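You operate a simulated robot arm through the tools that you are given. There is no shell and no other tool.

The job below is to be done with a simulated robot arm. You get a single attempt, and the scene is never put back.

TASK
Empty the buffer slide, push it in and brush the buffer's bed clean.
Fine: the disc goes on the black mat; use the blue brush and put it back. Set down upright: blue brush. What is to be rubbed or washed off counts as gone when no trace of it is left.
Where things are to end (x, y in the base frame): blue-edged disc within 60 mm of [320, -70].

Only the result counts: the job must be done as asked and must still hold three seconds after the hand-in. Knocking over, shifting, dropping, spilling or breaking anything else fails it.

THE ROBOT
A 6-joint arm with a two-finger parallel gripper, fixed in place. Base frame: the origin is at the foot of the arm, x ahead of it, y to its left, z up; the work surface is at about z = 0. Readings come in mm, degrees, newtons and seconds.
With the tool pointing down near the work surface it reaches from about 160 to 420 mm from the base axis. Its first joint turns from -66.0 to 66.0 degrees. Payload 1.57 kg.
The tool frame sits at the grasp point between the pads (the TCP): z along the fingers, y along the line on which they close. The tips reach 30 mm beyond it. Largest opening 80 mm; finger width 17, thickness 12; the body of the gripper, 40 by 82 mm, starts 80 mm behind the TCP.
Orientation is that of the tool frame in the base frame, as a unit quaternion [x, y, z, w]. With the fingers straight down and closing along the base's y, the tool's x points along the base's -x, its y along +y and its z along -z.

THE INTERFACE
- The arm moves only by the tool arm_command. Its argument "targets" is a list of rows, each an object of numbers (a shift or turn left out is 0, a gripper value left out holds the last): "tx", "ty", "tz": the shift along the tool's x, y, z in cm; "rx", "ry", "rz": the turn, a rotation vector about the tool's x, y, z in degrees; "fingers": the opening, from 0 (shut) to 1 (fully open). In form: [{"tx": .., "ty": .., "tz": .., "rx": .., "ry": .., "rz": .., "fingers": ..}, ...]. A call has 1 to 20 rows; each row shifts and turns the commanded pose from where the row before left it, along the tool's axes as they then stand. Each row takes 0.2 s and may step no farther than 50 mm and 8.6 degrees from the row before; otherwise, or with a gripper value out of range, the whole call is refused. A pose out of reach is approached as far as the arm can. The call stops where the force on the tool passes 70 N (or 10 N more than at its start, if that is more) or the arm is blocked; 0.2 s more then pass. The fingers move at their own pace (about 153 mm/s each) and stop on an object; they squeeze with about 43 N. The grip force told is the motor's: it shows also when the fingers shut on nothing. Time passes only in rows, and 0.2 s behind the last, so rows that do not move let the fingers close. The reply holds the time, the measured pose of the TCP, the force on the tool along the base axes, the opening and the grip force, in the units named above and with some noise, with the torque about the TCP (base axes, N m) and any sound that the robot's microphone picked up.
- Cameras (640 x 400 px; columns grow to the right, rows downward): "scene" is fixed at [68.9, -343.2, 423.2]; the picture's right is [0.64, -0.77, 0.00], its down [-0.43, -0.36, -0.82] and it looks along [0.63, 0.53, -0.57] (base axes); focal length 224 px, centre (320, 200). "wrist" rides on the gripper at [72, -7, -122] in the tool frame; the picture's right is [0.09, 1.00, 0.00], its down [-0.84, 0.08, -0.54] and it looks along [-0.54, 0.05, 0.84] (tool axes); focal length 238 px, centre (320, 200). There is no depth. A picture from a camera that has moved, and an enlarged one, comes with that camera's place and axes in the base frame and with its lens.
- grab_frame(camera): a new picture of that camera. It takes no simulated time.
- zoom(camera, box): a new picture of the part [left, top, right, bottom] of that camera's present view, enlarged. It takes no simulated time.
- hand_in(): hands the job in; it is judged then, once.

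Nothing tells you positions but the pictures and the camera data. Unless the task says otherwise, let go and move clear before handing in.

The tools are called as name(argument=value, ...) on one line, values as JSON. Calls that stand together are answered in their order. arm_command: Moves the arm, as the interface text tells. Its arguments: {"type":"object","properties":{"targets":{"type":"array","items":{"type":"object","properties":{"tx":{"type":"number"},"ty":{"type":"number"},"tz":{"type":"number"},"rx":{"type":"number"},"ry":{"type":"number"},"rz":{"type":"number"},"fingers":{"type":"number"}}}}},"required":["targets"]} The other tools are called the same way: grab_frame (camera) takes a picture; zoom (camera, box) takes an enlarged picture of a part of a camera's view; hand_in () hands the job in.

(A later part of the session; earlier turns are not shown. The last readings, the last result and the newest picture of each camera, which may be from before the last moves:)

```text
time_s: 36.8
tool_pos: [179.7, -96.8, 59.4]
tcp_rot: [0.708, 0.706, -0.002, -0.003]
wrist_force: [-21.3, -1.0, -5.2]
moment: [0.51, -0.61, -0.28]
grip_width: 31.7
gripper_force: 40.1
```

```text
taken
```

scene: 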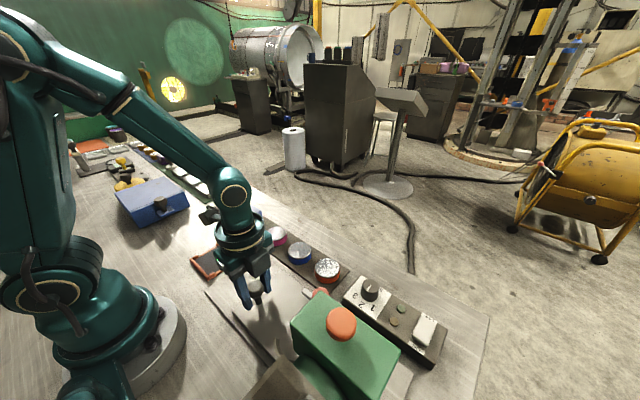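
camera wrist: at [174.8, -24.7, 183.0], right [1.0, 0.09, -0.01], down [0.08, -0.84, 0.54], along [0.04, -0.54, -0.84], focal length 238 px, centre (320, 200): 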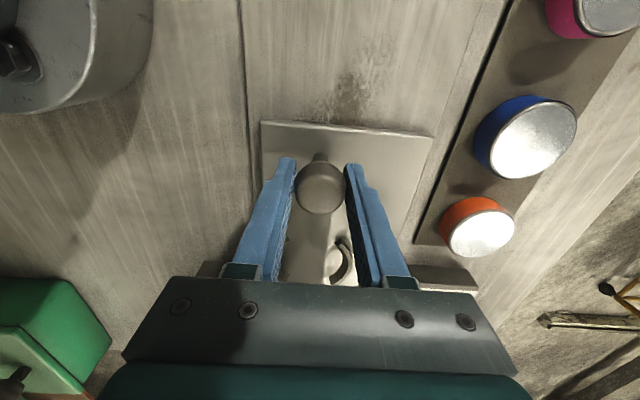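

A dark smudge has appeared on the bed behind the slide, which is what has to be brushed off. I'll continue pushing the slide towards its stop.

arm_command(targets=[{"tx": -0.8}, {"tx": -0.8}, {"tx": -0.8}, {"tx": -0.8}, {}])

zoom(camera="scene", box=[160, 200, 400, 400])

grab_frame(camera="wrist")

```text
time_s: 38.0
tool_pos: [180.0, -129.4, 61.4]
tcp_rot: [0.707, 0.707, -0.001, 0.0]
wrist_force: [-3.1, 0.6, -26.7]
moment: [0.02, 0.3, -0.01]
grip_width: 31.8
gripper_force: 40.8
```

```text
2.00 times, centred on (280, 300) of scene
camera zoom: at [68.9, -343.3, 423.2], right [0.64, -0.77, 0.0], down [-0.43, -0.36, -0.82], along [0.63, 0.53, -0.57], focal length 448 px, centre (400, 0)
```

zoom: 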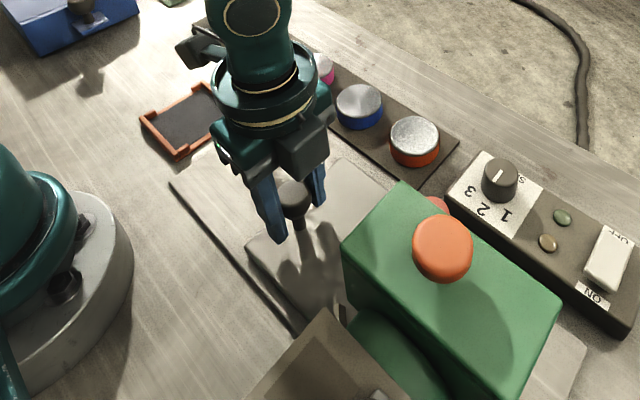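

```text
taken
camera wrist: at [174.0, -56.8, 183.4], right [1.0, 0.09, 0.0], down [0.08, -0.84, 0.54], along [0.05, -0.54, -0.84], focal length 238 px, centre (320, 200)
```

wrist: 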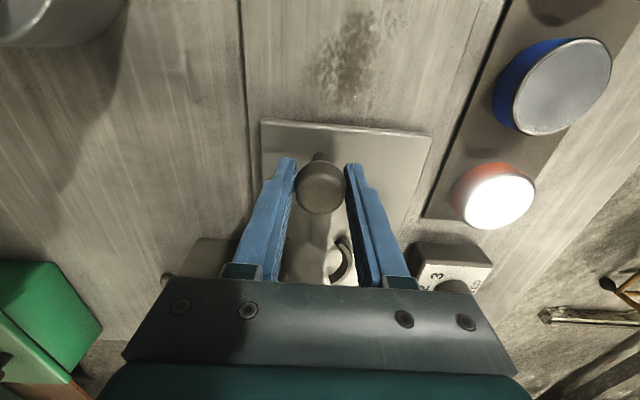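

arm_command(targets=[{"tx": -0.7}, {"tx": -0.7}, {}])

zoom(camera="scene", box=[160, 200, 400, 400])

```text
time_s: 38.8
tool_pos: [179.3, -143.5, 60.2]
tcp_rot: [0.707, 0.707, 0.0, 0.0]
wrist_force: [-26.1, -0.9, 26.7]
moment: [-0.2, -0.52, 0.03]
grip_width: 32.0
gripper_force: 40.2
```

```text
2.00 times, centred on (280, 300) of scene
camera zoom: at [68.8, -343.2, 423.3], right [0.64, -0.77, 0.0], down [-0.43, -0.36, -0.82], along [0.63, 0.53, -0.57], focal length 448 px, centre (400, 0)
```

zoom: 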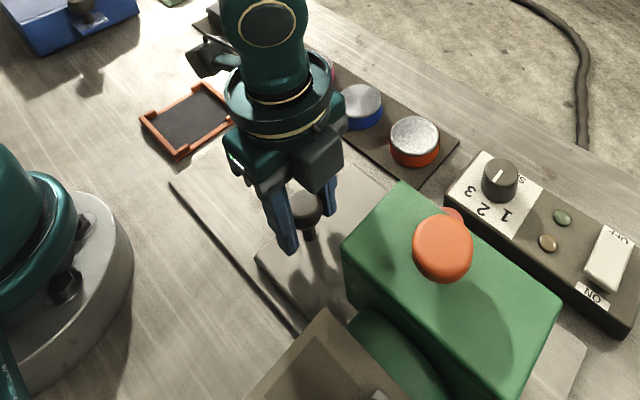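

arm_command(targets=[{"tx": -0.5}, {"tx": -0.5}, {}])

```text
time_s: 39.6
tool_pos: [180.6, -154.2, 60.9]
tcp_rot: [0.707, 0.707, -0.001, -0.003]
wrist_force: [-31.3, -0.6, 15.5]
moment: [-0.94, -0.5, 0.01]
grip_width: 32.0
gripper_force: 40.5
```

arm_command(targets=[{"tx": -0.5}, {"tx": -0.5}, {}])

zoom(camera="scene", box=[160, 200, 400, 400])

grab_frame(camera="wrist")

```text
time_s: 40.4
tool_pos: [179.9, -163.0, 59.7]
tcp_rot: [0.708, 0.706, 0.0, -0.003]
wrist_force: [-20.9, 0.1, -0.7]
moment: [1.19, -0.49, -0.01]
grip_width: 31.9
gripper_force: 40.1
```

```text
2.00 times, centred on (280, 300) of scene
camera zoom: at [68.9, -343.3, 423.2], right [0.64, -0.77, 0.0], down [-0.43, -0.36, -0.82], along [0.63, 0.53, -0.57], focal length 448 px, centre (400, 0)
```

zoom: 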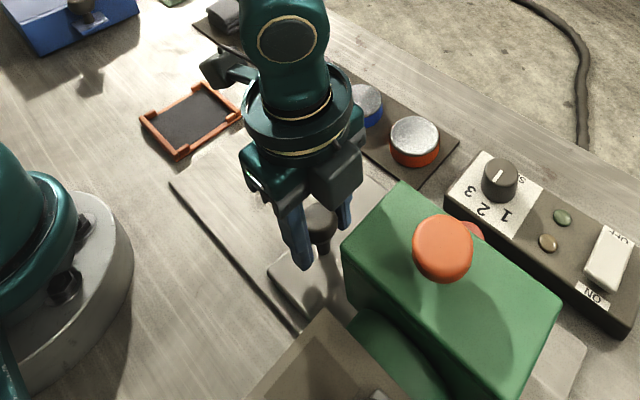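

```text
taken
camera wrist: at [174.7, -90.3, 182.8], right [1.0, 0.09, 0.0], down [0.08, -0.84, 0.54], along [0.05, -0.54, -0.84], focal length 238 px, centre (320, 200)
```

wrist: 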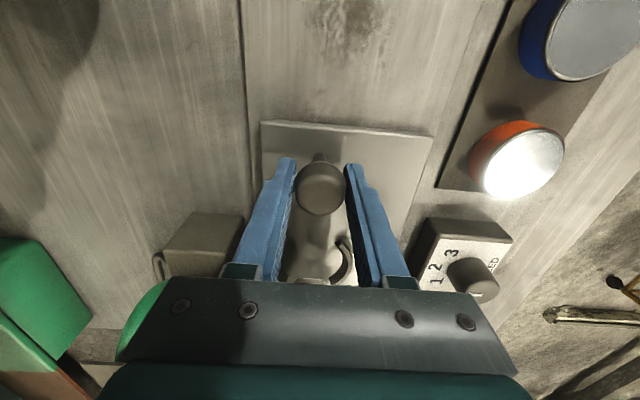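

arm_command(targets=[{"tx": -0.4}, {"tx": -0.4}, {}])

```text
time_s: 41.2
tool_pos: [180.0, -172.4, 60.3]
tcp_rot: [0.708, 0.707, -0.001, -0.002]
wrist_force: [-17.4, 0.6, -11.9]
moment: [0.67, -0.36, -0.07]
grip_width: 31.5
gripper_force: 40.8
```

arm_command(targets=[{"tx": -0.3}, {"tx": -0.3}, {}])

zoom(camera="scene", box=[220, 220, 400, 370])

grab_frame(camera="wrist")

```text
time_s: 42.0
tool_pos: [179.5, -177.3, 59.3]
tcp_rot: [0.707, 0.707, 0.001, -0.005]
wrist_force: [-26.4, 16.0, 22.7]
moment: [0.0, -0.42, -0.05]
grip_width: 31.8
gripper_force: 40.6
```

```text
2.67 times, centred on (310, 295) of scene
camera zoom: at [68.8, -343.2, 423.3], right [0.64, -0.77, 0.0], down [-0.43, -0.36, -0.82], along [0.63, 0.53, -0.57], focal length 597 px, centre (347, -53)
```

zoom: 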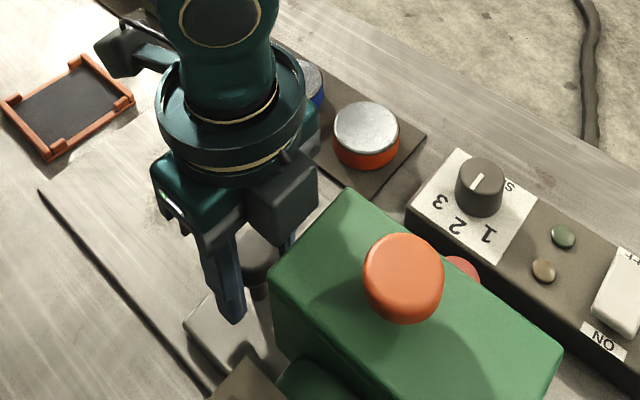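

```text
taken
camera wrist: at [175.1, -104.7, 182.4], right [1.0, 0.09, -0.01], down [0.08, -0.84, 0.54], along [0.04, -0.53, -0.84], focal length 238 px, centre (320, 200)
```

wrist: 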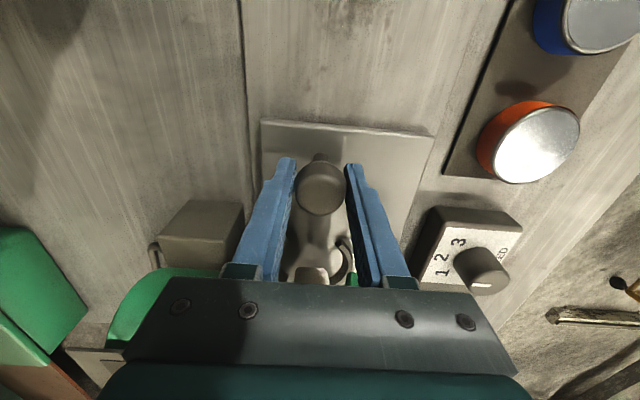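

The force along y has risen to 16 N, so the stop may be near. I'll go a few millimetres more to confirm.

arm_command(targets=[{"tx": -0.2}, {}])

```text
time_s: 42.6
tool_pos: [179.9, -176.6, 59.0]
tcp_rot: [0.708, 0.706, 0.0, -0.006]
wrist_force: [-13.4, 24.6, -2.9]
moment: [0.2, -0.71, -0.06]
grip_width: 31.9
gripper_force: 40.6
```

arm_command(targets=[{"tx": -0.2}, {}, {}])

zoom(camera="wrist", box=[230, 100, 450, 300])

```text
time_s: 43.4
tool_pos: [180.8, -181.7, 59.8]
tcp_rot: [0.706, 0.708, -0.002, -0.002]
wrist_force: [-30.8, -1.6, 3.6]
moment: [-1.16, -0.45, 0.24]
grip_width: 31.9
gripper_force: 40.3
```

```text
2.00 times, centred on (340, 200) of wrist
camera zoom: at [174.6, -108.9, 182.8], right [1.0, 0.09, 0.0], down [0.08, -0.84, 0.54], along [0.05, -0.54, -0.84], focal length 477 px, centre (280, 200)
```

zoom: 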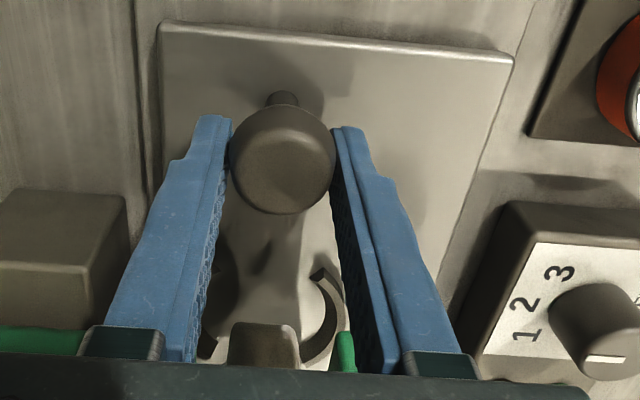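

The gripper slipped about 5 mm over the knob while the slide stayed put, so the slide is against its stop (knob at y ≈ -177). I'll release, rise straight up, and look at the bed.

arm_command(targets=[{"fingers": 0.55}, {}, {"tz": -1}, {"tz": -3}, {"tz": -3}, {"tz": -3}, {"tx": 4}, {"tx": 4}, {"tx": 4}, {"tx": 4}, {"tx": 4}, {}])

grab_frame(camera="wrist")

grab_frame(camera="scene")

```text
time_s: 46.0
tool_pos: [182.4, 18.0, 162.4]
tcp_rot: [0.708, 0.706, 0.0, 0.0]
wrist_force: [-0.4, -0.3, 0.2]
moment: [-0.01, 0.01, 0.01]
grip_width: 44.1
gripper_force: 0.1
```

```text
taken
camera wrist: at [177.2, 91.3, 284.4], right [1.0, 0.09, 0.0], down [0.08, -0.84, 0.54], along [0.05, -0.54, -0.84], focal length 238 px, centre (320, 200)
```

wrist: 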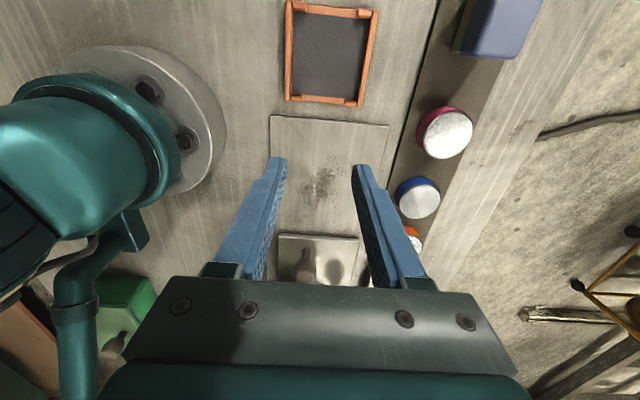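

```text
taken
```

scene: 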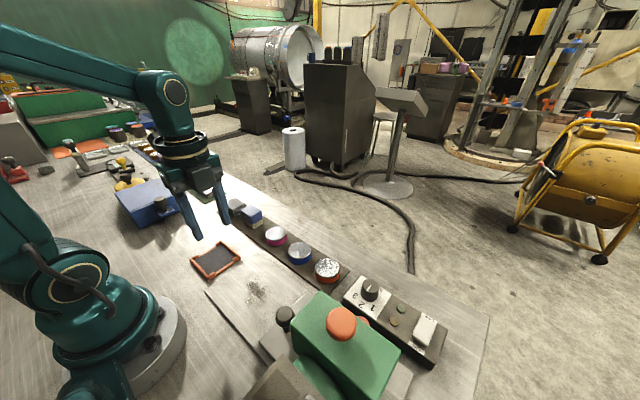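

zoom(camera="wrist", box=[255, 100, 415, 290])

zoom(camera="scene", box=[190, 240, 330, 370])

zoom(camera="scene", box=[210, 180, 310, 260])

```text
2.11 times, centred on (335, 195) of wrist
camera zoom: at [177.2, 91.3, 284.4], right [1.0, 0.09, 0.0], down [0.08, -0.84, 0.54], along [0.05, -0.54, -0.84], focal length 502 px, centre (288, 210)
```

zoom: 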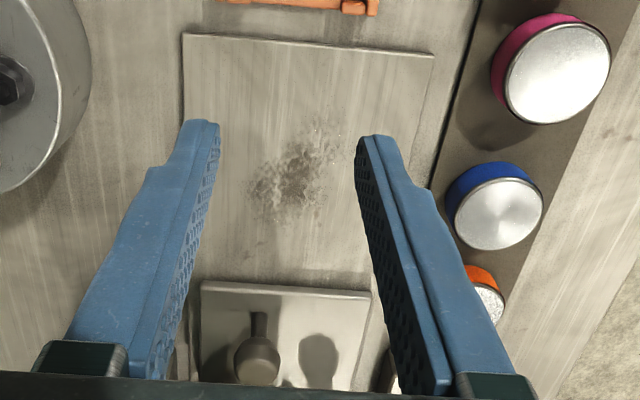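

```text
3.08 times, centred on (260, 305) of scene
camera zoom: at [68.9, -343.2, 423.2], right [0.64, -0.77, 0.0], down [-0.43, -0.36, -0.82], along [0.63, 0.53, -0.57], focal length 689 px, centre (505, -123)
```

zoom: 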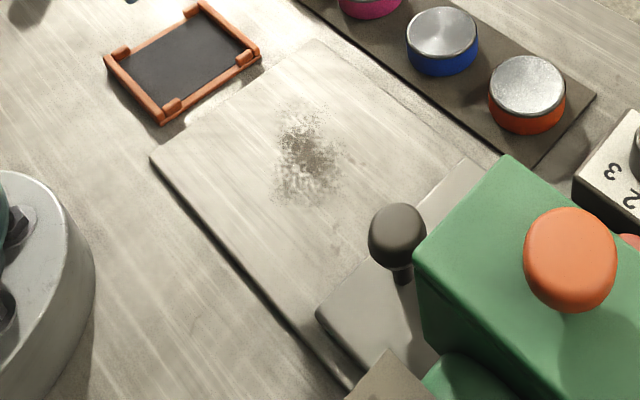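

```text
5.00 times, centred on (260, 220) of scene
camera zoom: at [68.9, -343.2, 423.2], right [0.64, -0.77, 0.0], down [-0.43, -0.36, -0.82], along [0.63, 0.53, -0.57], focal length 1120 px, centre (620, 100)
```

zoom: 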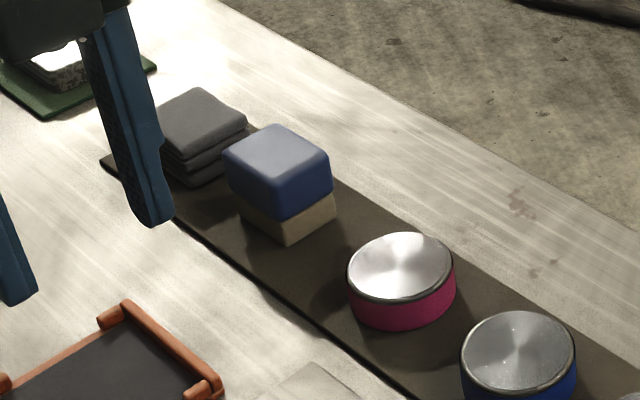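

The slide is in and the bed shows a dirt patch around (170–222, -23 to -100). The blue brush (blue top, tan bristles) stands on the mat near (323, 120) beside a folded grey cloth. I'll move over to view the brush closely.

arm_command(targets=[{"rz": -8.5, "tz": -2}, {"rz": -8.5, "tz": -2}, {"rz": -8.5}, {"rz": -8.5}, {"rz": -8.5}, {"rz": -8.5}, {"rz": -8.5}, {"rz": -8.5}, {"rz": -8.5}, {"rz": -8.5}, {"rz": -5, "fingers": 1.0}, {"tx": -2.6, "ty": 3.4}, {"tx": -2.6, "ty": 3.4}, {"tx": -2.6, "ty": 3.4}, {}])

grab_frame(camera="wrist")

zoom(camera="scene", box=[210, 180, 310, 260])

```text
time_s: 49.2
tool_pos: [261.0, 117.0, 202.4]
tcp_rot: [0.001, 1.0, -0.001, 0.0]
wrist_force: [0.0, 0.5, -0.4]
moment: [0.01, 0.01, -0.02]
grip_width: 80.0
gripper_force: 0.2
```

```text
taken
camera wrist: at [190.6, 111.1, 323.7], right [-0.09, 1.0, 0.0], down [0.84, 0.08, 0.54], along [0.54, 0.05, -0.84], focal length 238 px, centre (320, 200)
```

wrist: 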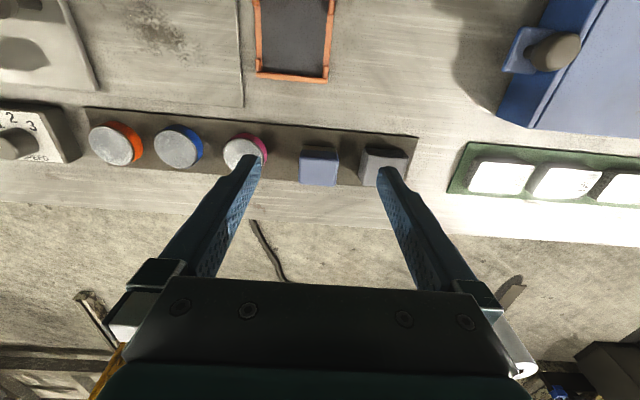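

```text
5.00 times, centred on (260, 220) of scene
camera zoom: at [68.9, -343.2, 423.2], right [0.64, -0.77, 0.0], down [-0.43, -0.36, -0.82], along [0.63, 0.53, -0.57], focal length 1120 px, centre (620, 100)
```

zoom: 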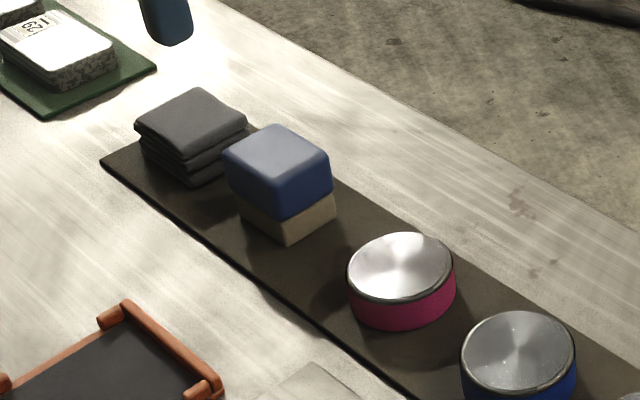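

zoom(camera="wrist", box=[210, 110, 430, 210])

```text
2.91 times, centred on (320, 160) of wrist
camera zoom: at [190.6, 111.1, 323.7], right [-0.09, 1.0, 0.0], down [0.84, 0.08, 0.54], along [0.54, 0.05, -0.84], focal length 693 px, centre (320, 316)
```

zoom: 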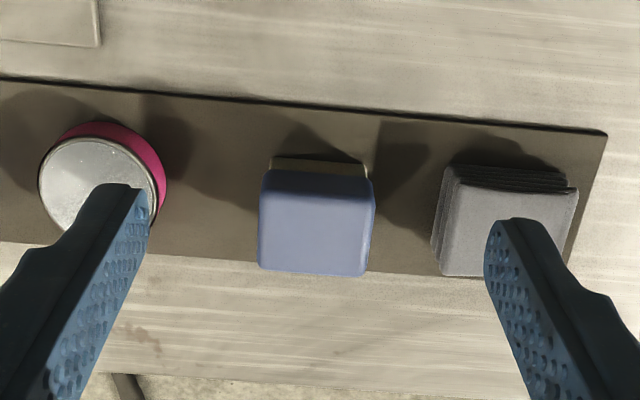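

The brush's top centre is at about (326, 122, 39). It is roughly 48 mm wide along y and aligned with the axes, with gaps to the pink disc and the cloth. I'll hover above it and check.

arm_command(targets=[{"tx": -3.25, "ty": 0.25, "tz": 2, "fingers": 0.85}, {"tx": -3.25, "ty": 0.25, "tz": 2}, {"tz": 3}, {"tz": 3}, {}])

grab_frame(camera="wrist")

zoom(camera="scene", box=[210, 160, 310, 260])

```text
time_s: 50.4
tool_pos: [326.2, 125.6, 99.2]
tcp_rot: [0.0, 1.0, 0.0, 0.0]
wrist_force: [-0.2, 0.3, 0.2]
moment: [0.01, -0.02, 0.02]
grip_width: 68.3
gripper_force: 0.0
```

```text
taken
camera wrist: at [254.0, 119.2, 221.7], right [-0.09, 1.0, 0.0], down [0.84, 0.08, 0.54], along [0.54, 0.05, -0.84], focal length 238 px, centre (320, 200)
```

wrist: 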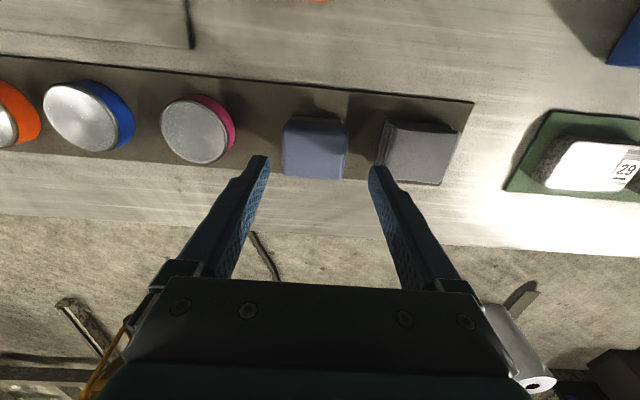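

```text
4.00 times, centred on (260, 210) of scene
camera zoom: at [68.9, -343.2, 423.2], right [0.64, -0.77, 0.0], down [-0.43, -0.36, -0.82], along [0.63, 0.53, -0.57], focal length 896 px, centre (560, 160)
```

zoom: 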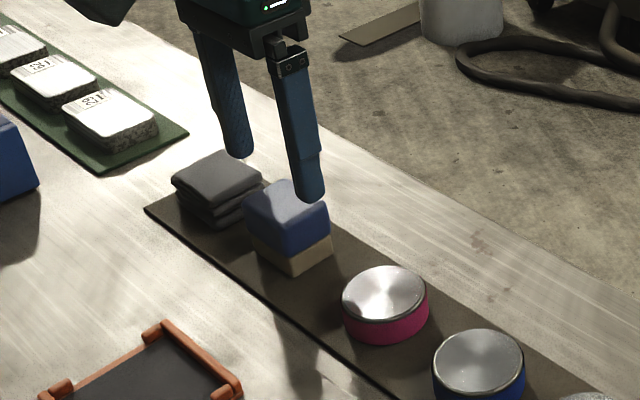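

I'm about 4 mm too far in +y. I'll correct that and descend around the brush in steps.

arm_command(targets=[{"ty": -0.38}, {"tz": 2}, {"tz": 1.5}, {}])

grab_frame(camera="wrist")

zoom(camera="scene", box=[210, 160, 310, 260])

```text
time_s: 51.4
tool_pos: [324.4, 121.3, 63.3]
tcp_rot: [-0.001, 1.0, 0.0, 0.001]
wrist_force: [-0.5, 0.5, -0.2]
moment: [0.01, 0.02, 0.03]
grip_width: 68.2
gripper_force: 0.1
```

```text
taken
camera wrist: at [253.7, 115.2, 187.0], right [-0.09, 1.0, 0.0], down [0.84, 0.08, 0.54], along [0.54, 0.05, -0.84], focal length 238 px, centre (320, 200)
```

wrist: 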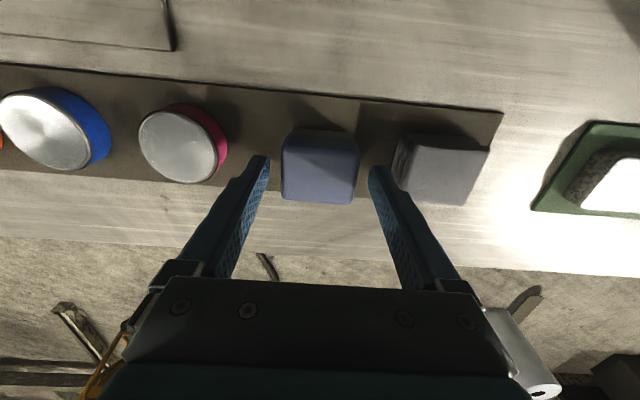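

```text
4.00 times, centred on (260, 210) of scene
camera zoom: at [68.9, -343.2, 423.2], right [0.64, -0.77, 0.0], down [-0.43, -0.36, -0.82], along [0.63, 0.53, -0.57], focal length 896 px, centre (560, 160)
```

zoom: 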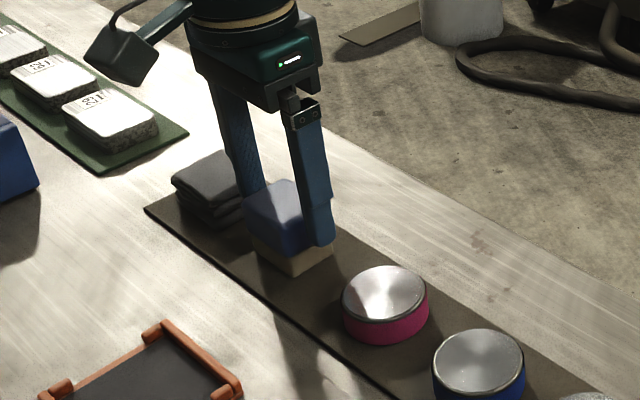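

The fingers straddle the brush evenly. I'll lower 12 mm so the tips stay above the bristle base, then close.

arm_command(targets=[{"tx": -0.15, "tz": 1.2}, {}, {"fingers": 0.45}, {}, {}])

grab_frame(camera="wrist")

zoom(camera="scene", box=[210, 160, 310, 260])

```text
time_s: 52.6
tool_pos: [326.5, 119.6, 51.5]
tcp_rot: [0.0, 1.0, 0.0, 0.0]
wrist_force: [0.5, 0.3, -1.4]
moment: [0.02, -0.01, -0.01]
grip_width: 48.8
gripper_force: 43.3
```

```text
taken
camera wrist: at [255.5, 114.3, 175.2], right [-0.09, 1.0, 0.0], down [0.84, 0.08, 0.54], along [0.54, 0.05, -0.84], focal length 238 px, centre (320, 200)
```

wrist: 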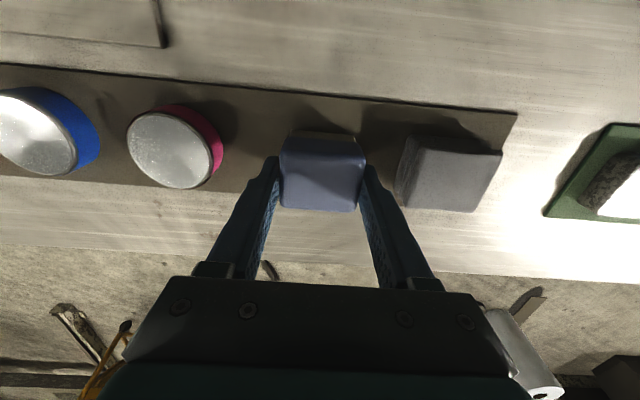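

```text
4.00 times, centred on (260, 210) of scene
camera zoom: at [68.9, -343.2, 423.2], right [0.64, -0.77, 0.0], down [-0.43, -0.36, -0.82], along [0.63, 0.53, -0.57], focal length 896 px, centre (560, 160)
```

zoom: 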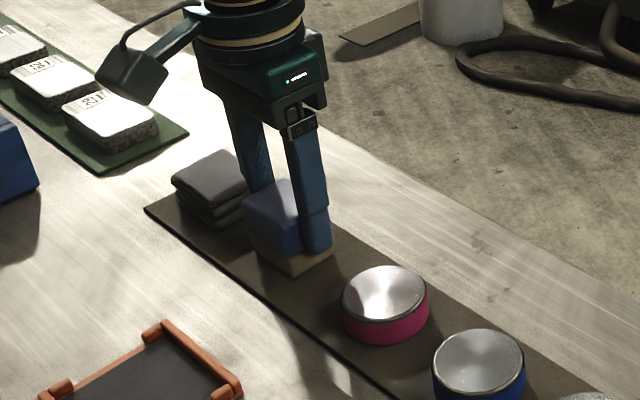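

The brush is gripped at 48.8 mm. I'll lift it and carry it over to the dirty part of the bed.

arm_command(targets=[{"tz": -2}, {"tz": -2}, {"tz": -2}, {"tx": 2.6, "ty": -3.6}, {"tx": 2.6, "ty": -3.6}, {"tx": 2.6, "ty": -3.6}, {"tx": 2.6, "ty": -3.6}, {"tx": 2.6, "ty": -3.6}, {}])

grab_frame(camera="wrist")

grab_frame(camera="scene")

```text
time_s: 54.6
tool_pos: [195.9, -60.0, 114.4]
tcp_rot: [-0.001, 1.0, 0.0, 0.001]
wrist_force: [0.1, -0.2, -0.4]
moment: [-0.01, 0.03, 0.01]
grip_width: 48.9
gripper_force: 43.0
```

```text
taken
camera wrist: at [125.1, -64.7, 236.6], right [-0.09, 1.0, 0.0], down [0.84, 0.08, 0.54], along [0.54, 0.05, -0.84], focal length 238 px, centre (320, 200)
```

wrist: 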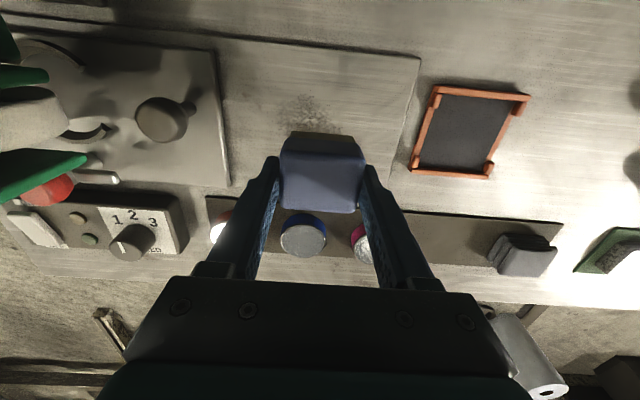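

```text
taken
```

scene: 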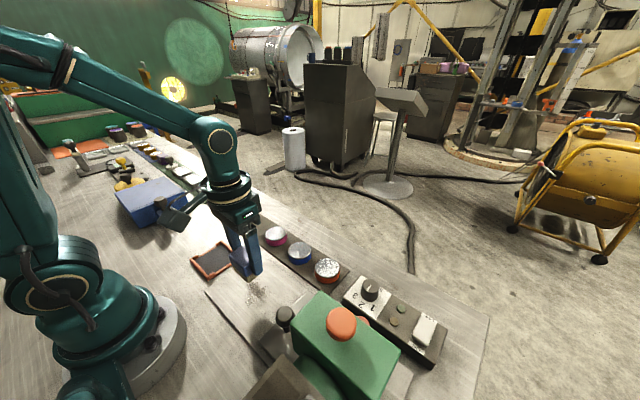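

The brush is above the dirt patch. I'll lower it until the bristles touch the bed.

arm_command(targets=[{"tz": 2.5}, {"tz": 2.0}, {"tz": 0.3}, {}])

zoom(camera="scene", box=[190, 230, 330, 350])

```text
time_s: 55.6
tool_pos: [195.8, -60.0, 65.2]
tcp_rot: [0.0, 1.0, 0.0, 0.0]
wrist_force: [0.4, -0.2, -0.3]
moment: [0.0, -0.01, -0.01]
grip_width: 48.9
gripper_force: 43.5
```

```text
3.33 times, centred on (260, 290) of scene
camera zoom: at [68.9, -343.2, 423.2], right [0.64, -0.77, 0.0], down [-0.43, -0.36, -0.82], along [0.63, 0.53, -0.57], focal length 746 px, centre (520, -100)
```

zoom: 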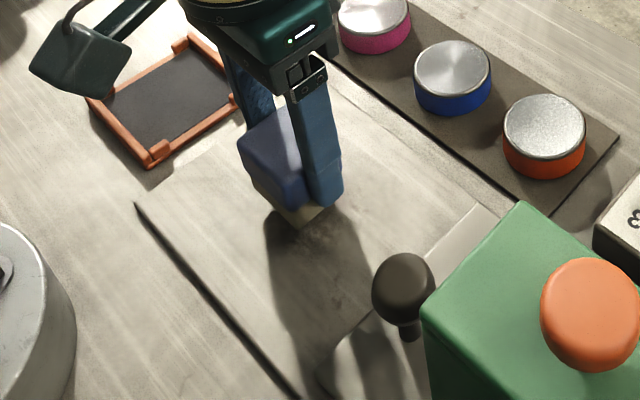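

arm_command(targets=[{"tz": 0.2}, {"tz": 0.2}, {}])

```text
time_s: 56.4
tool_pos: [195.7, -59.1, 60.8]
tcp_rot: [0.0, 1.0, 0.0, 0.0]
wrist_force: [0.1, -0.3, -0.6]
moment: [0.01, 0.0, 0.03]
grip_width: 49.0
gripper_force: 43.0
```

arm_command(targets=[{"tz": 0.15}, {"tz": 0.1}, {}])

```text
time_s: 57.2
tool_pos: [196.9, -60.2, 58.2]
tcp_rot: [0.0, 1.0, -0.001, -0.001]
wrist_force: [-0.1, -0.2, 0.1]
moment: [0.0, 0.02, -0.04]
grip_width: 49.0
gripper_force: 42.8
```

arm_command(targets=[{"tz": 0.1}, {"tz": 0.1}, {}])

```text
time_s: 58.0
tool_pos: [196.0, -59.2, 57.6]
tcp_rot: [0.0, 1.0, 0.001, 0.0]
wrist_force: [-0.6, 0.6, -1.5]
moment: [0.03, -0.02, -0.03]
grip_width: 48.7
gripper_force: 43.5
```

arm_command(targets=[{"tz": 0.1}, {"tz": 0.1}, {}])

zoom(camera="scene", box=[210, 240, 310, 320])

```text
time_s: 58.8
tool_pos: [195.7, -59.2, 56.1]
tcp_rot: [0.001, 1.0, 0.0, -0.001]
wrist_force: [-0.6, 0.2, -0.1]
moment: [0.0, 0.0, -0.04]
grip_width: 49.0
gripper_force: 42.7
```

```text
5.00 times, centred on (260, 280) of scene
camera zoom: at [68.9, -343.2, 423.2], right [0.64, -0.77, 0.0], down [-0.43, -0.36, -0.82], along [0.63, 0.53, -0.57], focal length 1120 px, centre (620, -200)
```

zoom: 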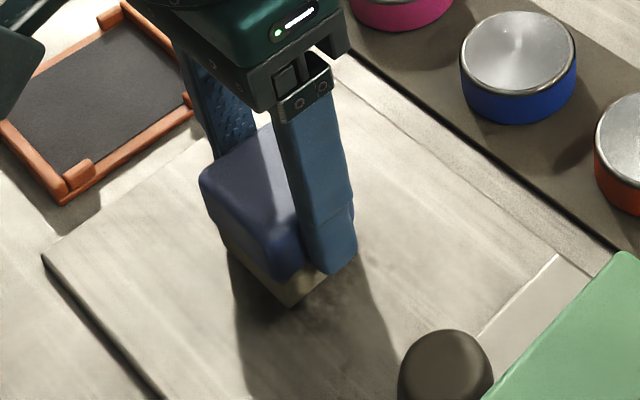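

arm_command(targets=[{"tz": 0.1}, {"tz": 0.1}, {}])

```text
time_s: 59.6
tool_pos: [196.8, -58.5, 53.1]
tcp_rot: [-0.001, 1.0, -0.001, 0.001]
wrist_force: [-3.8, -10.8, 31.4]
moment: [-0.33, 0.22, 0.06]
grip_width: 49.0
gripper_force: 42.6
```

The bristles are in contact, with about 31 N. I'll ease up slightly and make the first strokes along y.

arm_command(targets=[{"tz": -0.05}, {"ty": 1.0}, {"ty": 1.0}, {"ty": 1.0}, {"ty": 1.0}, {"ty": 1.0}, {}])

zoom(camera="scene", box=[190, 230, 330, 350])

```text
time_s: 61.2
tool_pos: [196.2, -8.6, 52.8]
tcp_rot: [0.0, 1.0, 0.0, -0.001]
wrist_force: [-1.1, -1.6, 10.0]
moment: [-0.07, -0.17, -0.02]
grip_width: 48.7
gripper_force: 42.9
```

```text
3.33 times, centred on (260, 290) of scene
camera zoom: at [68.9, -343.2, 423.2], right [0.64, -0.77, 0.0], down [-0.43, -0.36, -0.82], along [0.63, 0.53, -0.57], focal length 746 px, centre (520, -100)
```

zoom: 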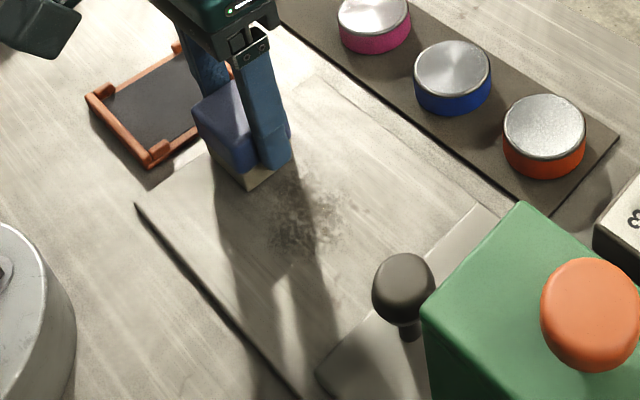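

arm_command(targets=[{"tz": 0.03, "ty": -1}, {"ty": -1}, {"ty": -1}, {"ty": -1}, {"ty": -1}, {"ty": -1}, {"ty": -1}, {"ty": -1}, {"ty": -1}, {"ty": -1}, {}])

zoom(camera="scene", box=[190, 230, 330, 350])

grab_frame(camera="wrist")

```text
time_s: 63.6
tool_pos: [196.6, -107.3, 53.0]
tcp_rot: [0.0, 1.0, 0.0, 0.0]
wrist_force: [0.5, 6.5, 18.6]
moment: [0.2, -0.05, 0.0]
grip_width: 48.9
gripper_force: 42.8
```

```text
3.33 times, centred on (260, 290) of scene
camera zoom: at [68.8, -343.2, 423.3], right [0.64, -0.77, 0.0], down [-0.43, -0.36, -0.82], along [0.63, 0.53, -0.57], focal length 746 px, centre (520, -100)
```

zoom: 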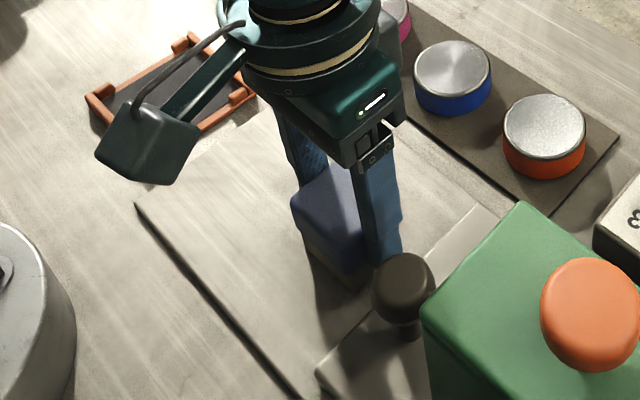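

```text
taken
camera wrist: at [124.9, -114.3, 174.9], right [-0.09, 1.0, 0.0], down [0.84, 0.08, 0.54], along [0.54, 0.05, -0.84], focal length 238 px, centre (320, 200)
```

wrist: 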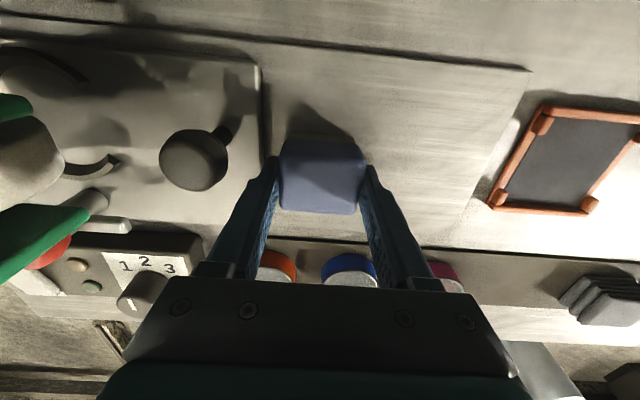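

The stroke seems to have cleared the middle. I'll cover neighbouring strips at x ≈ 178 and x ≈ 212 as well.

arm_command(targets=[{"tx": 0.9}, {"tx": 0.9}, {"ty": 1}, {"ty": 1}, {"ty": 1}, {"ty": 1}, {"ty": 1}, {"ty": 1}, {"ty": 1}, {"ty": 1}, {"ty": 1}, {"ty": 1}, {}])

zoom(camera="scene", box=[190, 230, 330, 350])

grab_frame(camera="wrist")

```text
time_s: 66.4
tool_pos: [178.3, -8.4, 53.0]
tcp_rot: [0.0, 1.0, 0.001, 0.0]
wrist_force: [0.1, 0.3, -0.8]
moment: [0.01, 0.01, -0.05]
grip_width: 49.1
gripper_force: 43.5
```

```text
3.33 times, centred on (260, 290) of scene
camera zoom: at [68.9, -343.2, 423.2], right [0.64, -0.77, 0.0], down [-0.43, -0.36, -0.82], along [0.63, 0.53, -0.57], focal length 746 px, centre (520, -100)
```

zoom: 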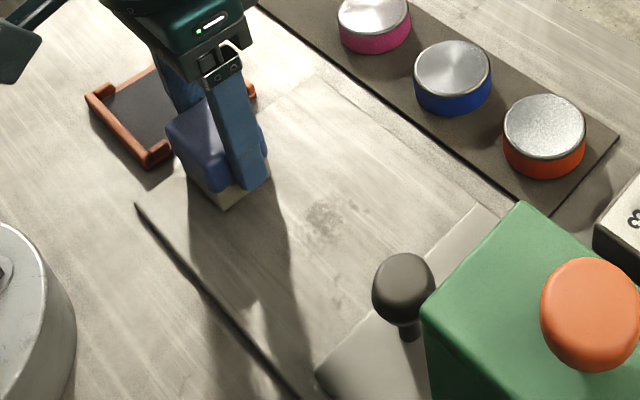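

```text
taken
camera wrist: at [106.4, -13.9, 175.3], right [-0.09, 1.0, 0.0], down [0.84, 0.08, 0.54], along [0.54, 0.05, -0.84], focal length 238 px, centre (320, 200)
```

wrist: 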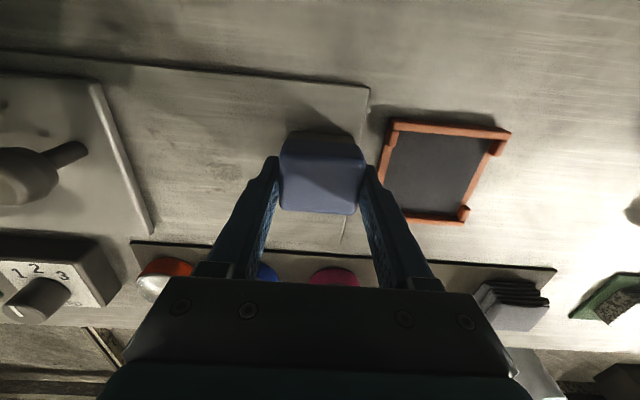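

zoom(camera="scene", box=[240, 255, 310, 310])

```text
7.27 times, centred on (275, 282) of scene
camera zoom: at [68.9, -343.2, 423.2], right [0.64, -0.77, 0.0], down [-0.43, -0.36, -0.82], along [0.63, 0.53, -0.57], focal length 1629 px, centre (647, -400)
```

zoom: 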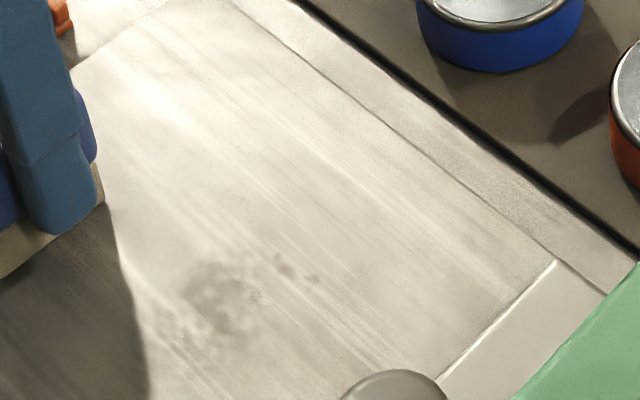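

Only a faint remainder is left around (180–216, -75 to -95). The contact force had dropped to zero, so I'll press down slightly more and make further strokes.

arm_command(targets=[{"tz": 0.06}, {"ty": -1}, {"ty": -1}, {"ty": -1}, {"ty": -1}, {"ty": -1}, {"ty": -1}, {"ty": -1}, {"ty": -1}, {"ty": -1}, {"ty": -1}, {}])

arm_command(targets=[{"tx": -0.9}, {"tx": -0.9}, {"ty": 1}, {"ty": 1}, {"ty": 1}, {"ty": 1}, {"ty": 1}, {"ty": 1}, {"ty": 1}, {"ty": 1}, {"ty": 1}, {"ty": 1}, {}])

zoom(camera="scene", box=[240, 255, 310, 310])

zoom(camera="scene", box=[190, 230, 330, 350])

```text
time_s: 69.0
tool_pos: [175.4, -109.9, 51.4]
tcp_rot: [0.0, 1.0, 0.0, 0.0]
wrist_force: [0.3, 0.1, -1.2]
moment: [0.05, 0.02, 0.0]
grip_width: 48.8
gripper_force: 43.0
```

```text
time_s: 71.8
tool_pos: [194.6, -10.7, 53.4]
tcp_rot: [0.0, 1.0, 0.0, 0.0]
wrist_force: [-0.1, 0.7, -1.0]
moment: [-0.03, 0.01, 0.04]
grip_width: 48.6
gripper_force: 43.3
```

```text
7.27 times, centred on (275, 282) of scene
camera zoom: at [68.9, -343.2, 423.2], right [0.64, -0.77, 0.0], down [-0.43, -0.36, -0.82], along [0.63, 0.53, -0.57], focal length 1629 px, centre (647, -400)
```

zoom: 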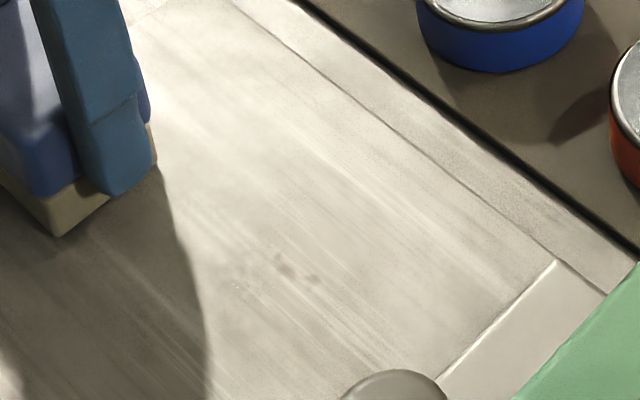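

```text
3.33 times, centred on (260, 290) of scene
camera zoom: at [68.9, -343.2, 423.2], right [0.64, -0.77, 0.0], down [-0.43, -0.36, -0.82], along [0.63, 0.53, -0.57], focal length 746 px, centre (520, -100)
```

zoom: 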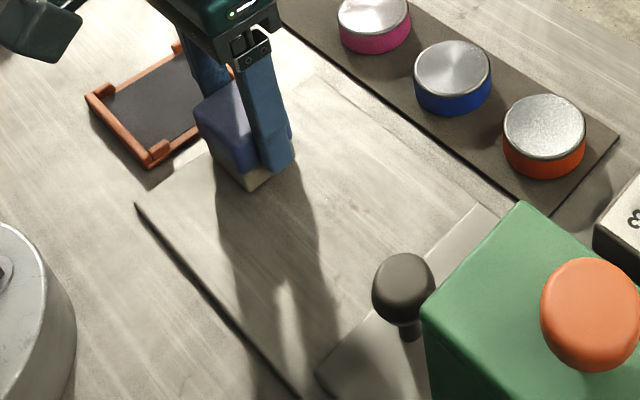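

It is nearly gone; a faint trace remains near (200–216, -80 to -95). I'll press a little more and stroke the strip at x ≈ 208, then others.

arm_command(targets=[{"tx": -0.6, "tz": 0.06}, {"tx": -0.6}, {"ty": -1}, {"ty": -1}, {"ty": -1}, {"ty": -1}, {"ty": -1}, {"ty": -1}, {"ty": -1}, {"ty": -1}, {"ty": -1}, {"ty": -1}, {}])

arm_command(targets=[{"ty": 1}, {"ty": 1}, {"ty": 1}, {"ty": 1}, {"ty": 1}, {"ty": 1}, {"ty": 1}, {"ty": 1}, {"ty": 1}, {"ty": 1}, {}])

zoom(camera="scene", box=[240, 255, 310, 310])

```text
time_s: 74.6
tool_pos: [208.3, -108.1, 51.8]
tcp_rot: [0.0, 1.0, 0.0, 0.0]
wrist_force: [-0.2, 1.2, 2.1]
moment: [-0.03, -0.04, 0.02]
grip_width: 48.8
gripper_force: 43.1
```

```text
time_s: 77.0
tool_pos: [208.7, -9.1, 51.7]
tcp_rot: [0.0, 1.0, 0.0, -0.001]
wrist_force: [1.1, 0.6, -1.2]
moment: [-0.02, -0.01, -0.01]
grip_width: 49.1
gripper_force: 42.9
```

```text
7.27 times, centred on (275, 282) of scene
camera zoom: at [68.9, -343.2, 423.2], right [0.64, -0.77, 0.0], down [-0.43, -0.36, -0.82], along [0.63, 0.53, -0.57], focal length 1629 px, centre (647, -400)
```

zoom: 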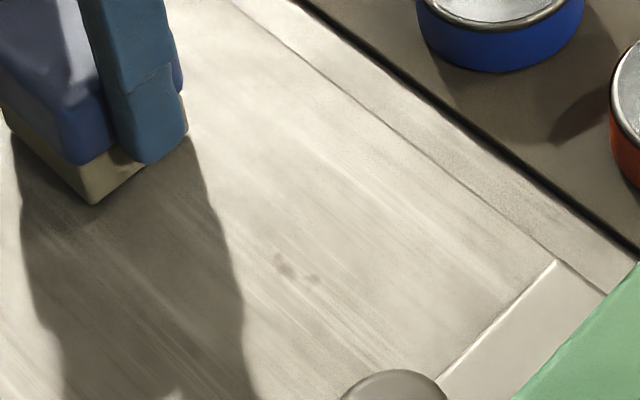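

Two small brownish spots at about (213, -92) haven't changed, so they may be part of the bed's surface texture. The contact is very light now, so I'll press more firmly there and scrub to see whether they change.

arm_command(targets=[{"ty": -2}, {"ty": -2}, {"ty": -2}, {"ty": -2}, {"tz": 0.05}, {"tz": 0.05}, {}])

```text
time_s: 78.6
tool_pos: [209.8, -88.2, 50.3]
tcp_rot: [0.0, 1.0, 0.0, 0.001]
wrist_force: [-5.1, 5.7, 39.1]
moment: [0.25, 0.16, 0.01]
grip_width: 49.1
gripper_force: 43.2
```

arm_command(targets=[{"tz": -0.04}, {"ty": -1}, {"ty": -1}, {"ty": 1}, {"ty": 1}, {"ty": 1}, {"ty": 1}, {"ty": 1}, {"ty": 1}, {"ty": -1}, {"ty": -1}, {"ty": -1}, {"ty": -1}, {"ty": -1}, {"ty": -1}, {"ty": 1}, {"ty": 1}, {}])

arm_command(targets=[{"tx": 0.8}, {"tx": 0.8}, {"ty": -1}, {"ty": -1}, {"ty": 1}, {"ty": 1}, {"ty": 1}, {"ty": 1}, {"ty": 1}, {"ty": 1}, {"ty": 1}, {}])

arm_command(targets=[{"tx": 0.8}, {"tx": 0.8}, {"ty": -1}, {"ty": -1}, {"ty": -1}, {"ty": -1}, {"ty": -1}, {"ty": -1}, {"ty": -1}, {"ty": 1}, {"ty": 1}, {"ty": 1}, {"ty": 1}, {"ty": 1}, {"ty": 1}, {"ty": 1}, {"ty": 1}, {}])

zoom(camera="scene", box=[240, 255, 310, 310])

zoom(camera="scene", box=[190, 230, 330, 350])

```text
time_s: 82.4
tool_pos: [207.4, -87.5, 51.3]
tcp_rot: [0.0, 1.0, 0.0, 0.001]
wrist_force: [-0.1, -0.6, -0.7]
moment: [0.02, -0.01, -0.03]
grip_width: 48.7
gripper_force: 43.5
```

```text
time_s: 85.0
tool_pos: [192.9, -39.9, 51.0]
tcp_rot: [0.0, 1.0, -0.001, 0.0]
wrist_force: [0.5, 0.2, -0.6]
moment: [-0.06, 0.03, -0.01]
grip_width: 48.9
gripper_force: 43.0
```

```text
time_s: 88.8
tool_pos: [176.5, -29.6, 50.7]
tcp_rot: [0.001, 1.0, 0.0, 0.001]
wrist_force: [-0.3, 0.7, -0.3]
moment: [0.01, 0.01, -0.02]
grip_width: 48.6
gripper_force: 43.3
```

```text
7.27 times, centred on (275, 282) of scene
camera zoom: at [68.9, -343.2, 423.2], right [0.64, -0.77, 0.0], down [-0.43, -0.36, -0.82], along [0.63, 0.53, -0.57], focal length 1629 px, centre (647, -400)
```

zoom: 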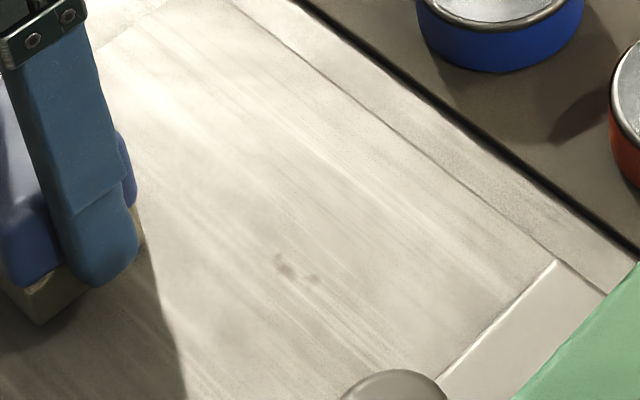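

```text
3.33 times, centred on (260, 290) of scene
camera zoom: at [68.9, -343.2, 423.2], right [0.64, -0.77, 0.0], down [-0.43, -0.36, -0.82], along [0.63, 0.53, -0.57], focal length 746 px, centre (520, -100)
```

zoom: 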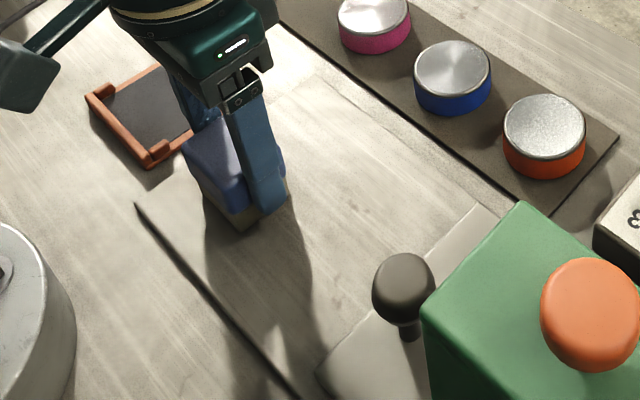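

The two spots didn't change at all under firm scrubbing, so they belong to the surface texture, while the granular dirt has gone. I'll lift the brush clear and move it away so I can inspect the whole bed without shadows.

arm_command(targets=[{"tz": -2}, {"tz": -3}, {"tz": -3}, {"tx": -3.5, "ty": 3}, {"tx": -3.5, "ty": 3}, {"tx": -3.5, "ty": 3}, {}])

grab_frame(camera="wrist")

zoom(camera="scene", box=[190, 230, 330, 350])

zoom(camera="scene", box=[215, 260, 295, 320])

```text
time_s: 90.4
tool_pos: [281.9, 61.9, 130.9]
tcp_rot: [0.0, 1.0, 0.0, 0.0]
wrist_force: [-0.6, -0.2, 0.0]
moment: [-0.01, -0.04, -0.02]
grip_width: 48.9
gripper_force: 42.8
```

```text
taken
camera wrist: at [210.2, 55.9, 253.5], right [-0.09, 1.0, 0.0], down [0.84, 0.08, 0.54], along [0.54, 0.05, -0.84], focal length 238 px, centre (320, 200)
```

wrist: 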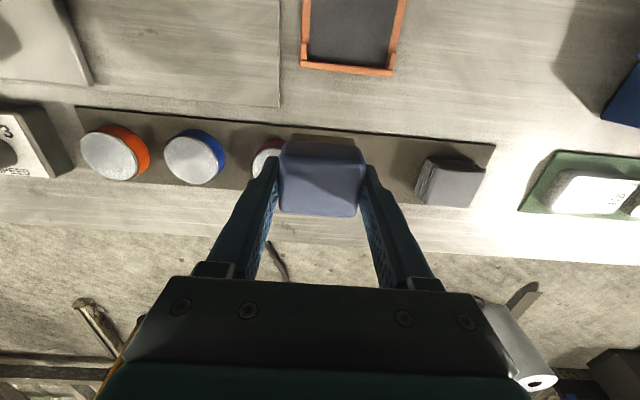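

```text
3.33 times, centred on (260, 290) of scene
camera zoom: at [68.9, -343.2, 423.2], right [0.64, -0.77, 0.0], down [-0.43, -0.36, -0.82], along [0.63, 0.53, -0.57], focal length 746 px, centre (520, -100)
```

zoom: 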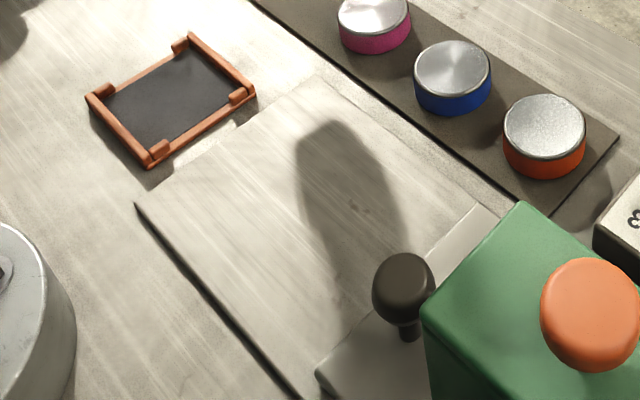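

```text
6.67 times, centred on (255, 290) of scene
camera zoom: at [68.9, -343.2, 423.2], right [0.64, -0.77, 0.0], down [-0.43, -0.36, -0.82], along [0.63, 0.53, -0.57], focal length 1493 px, centre (753, -400)
```

zoom: 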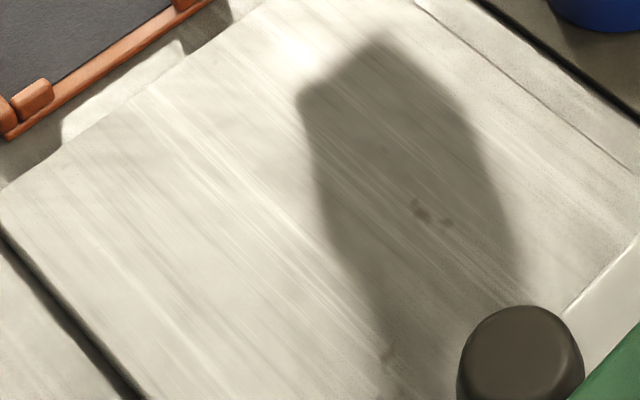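

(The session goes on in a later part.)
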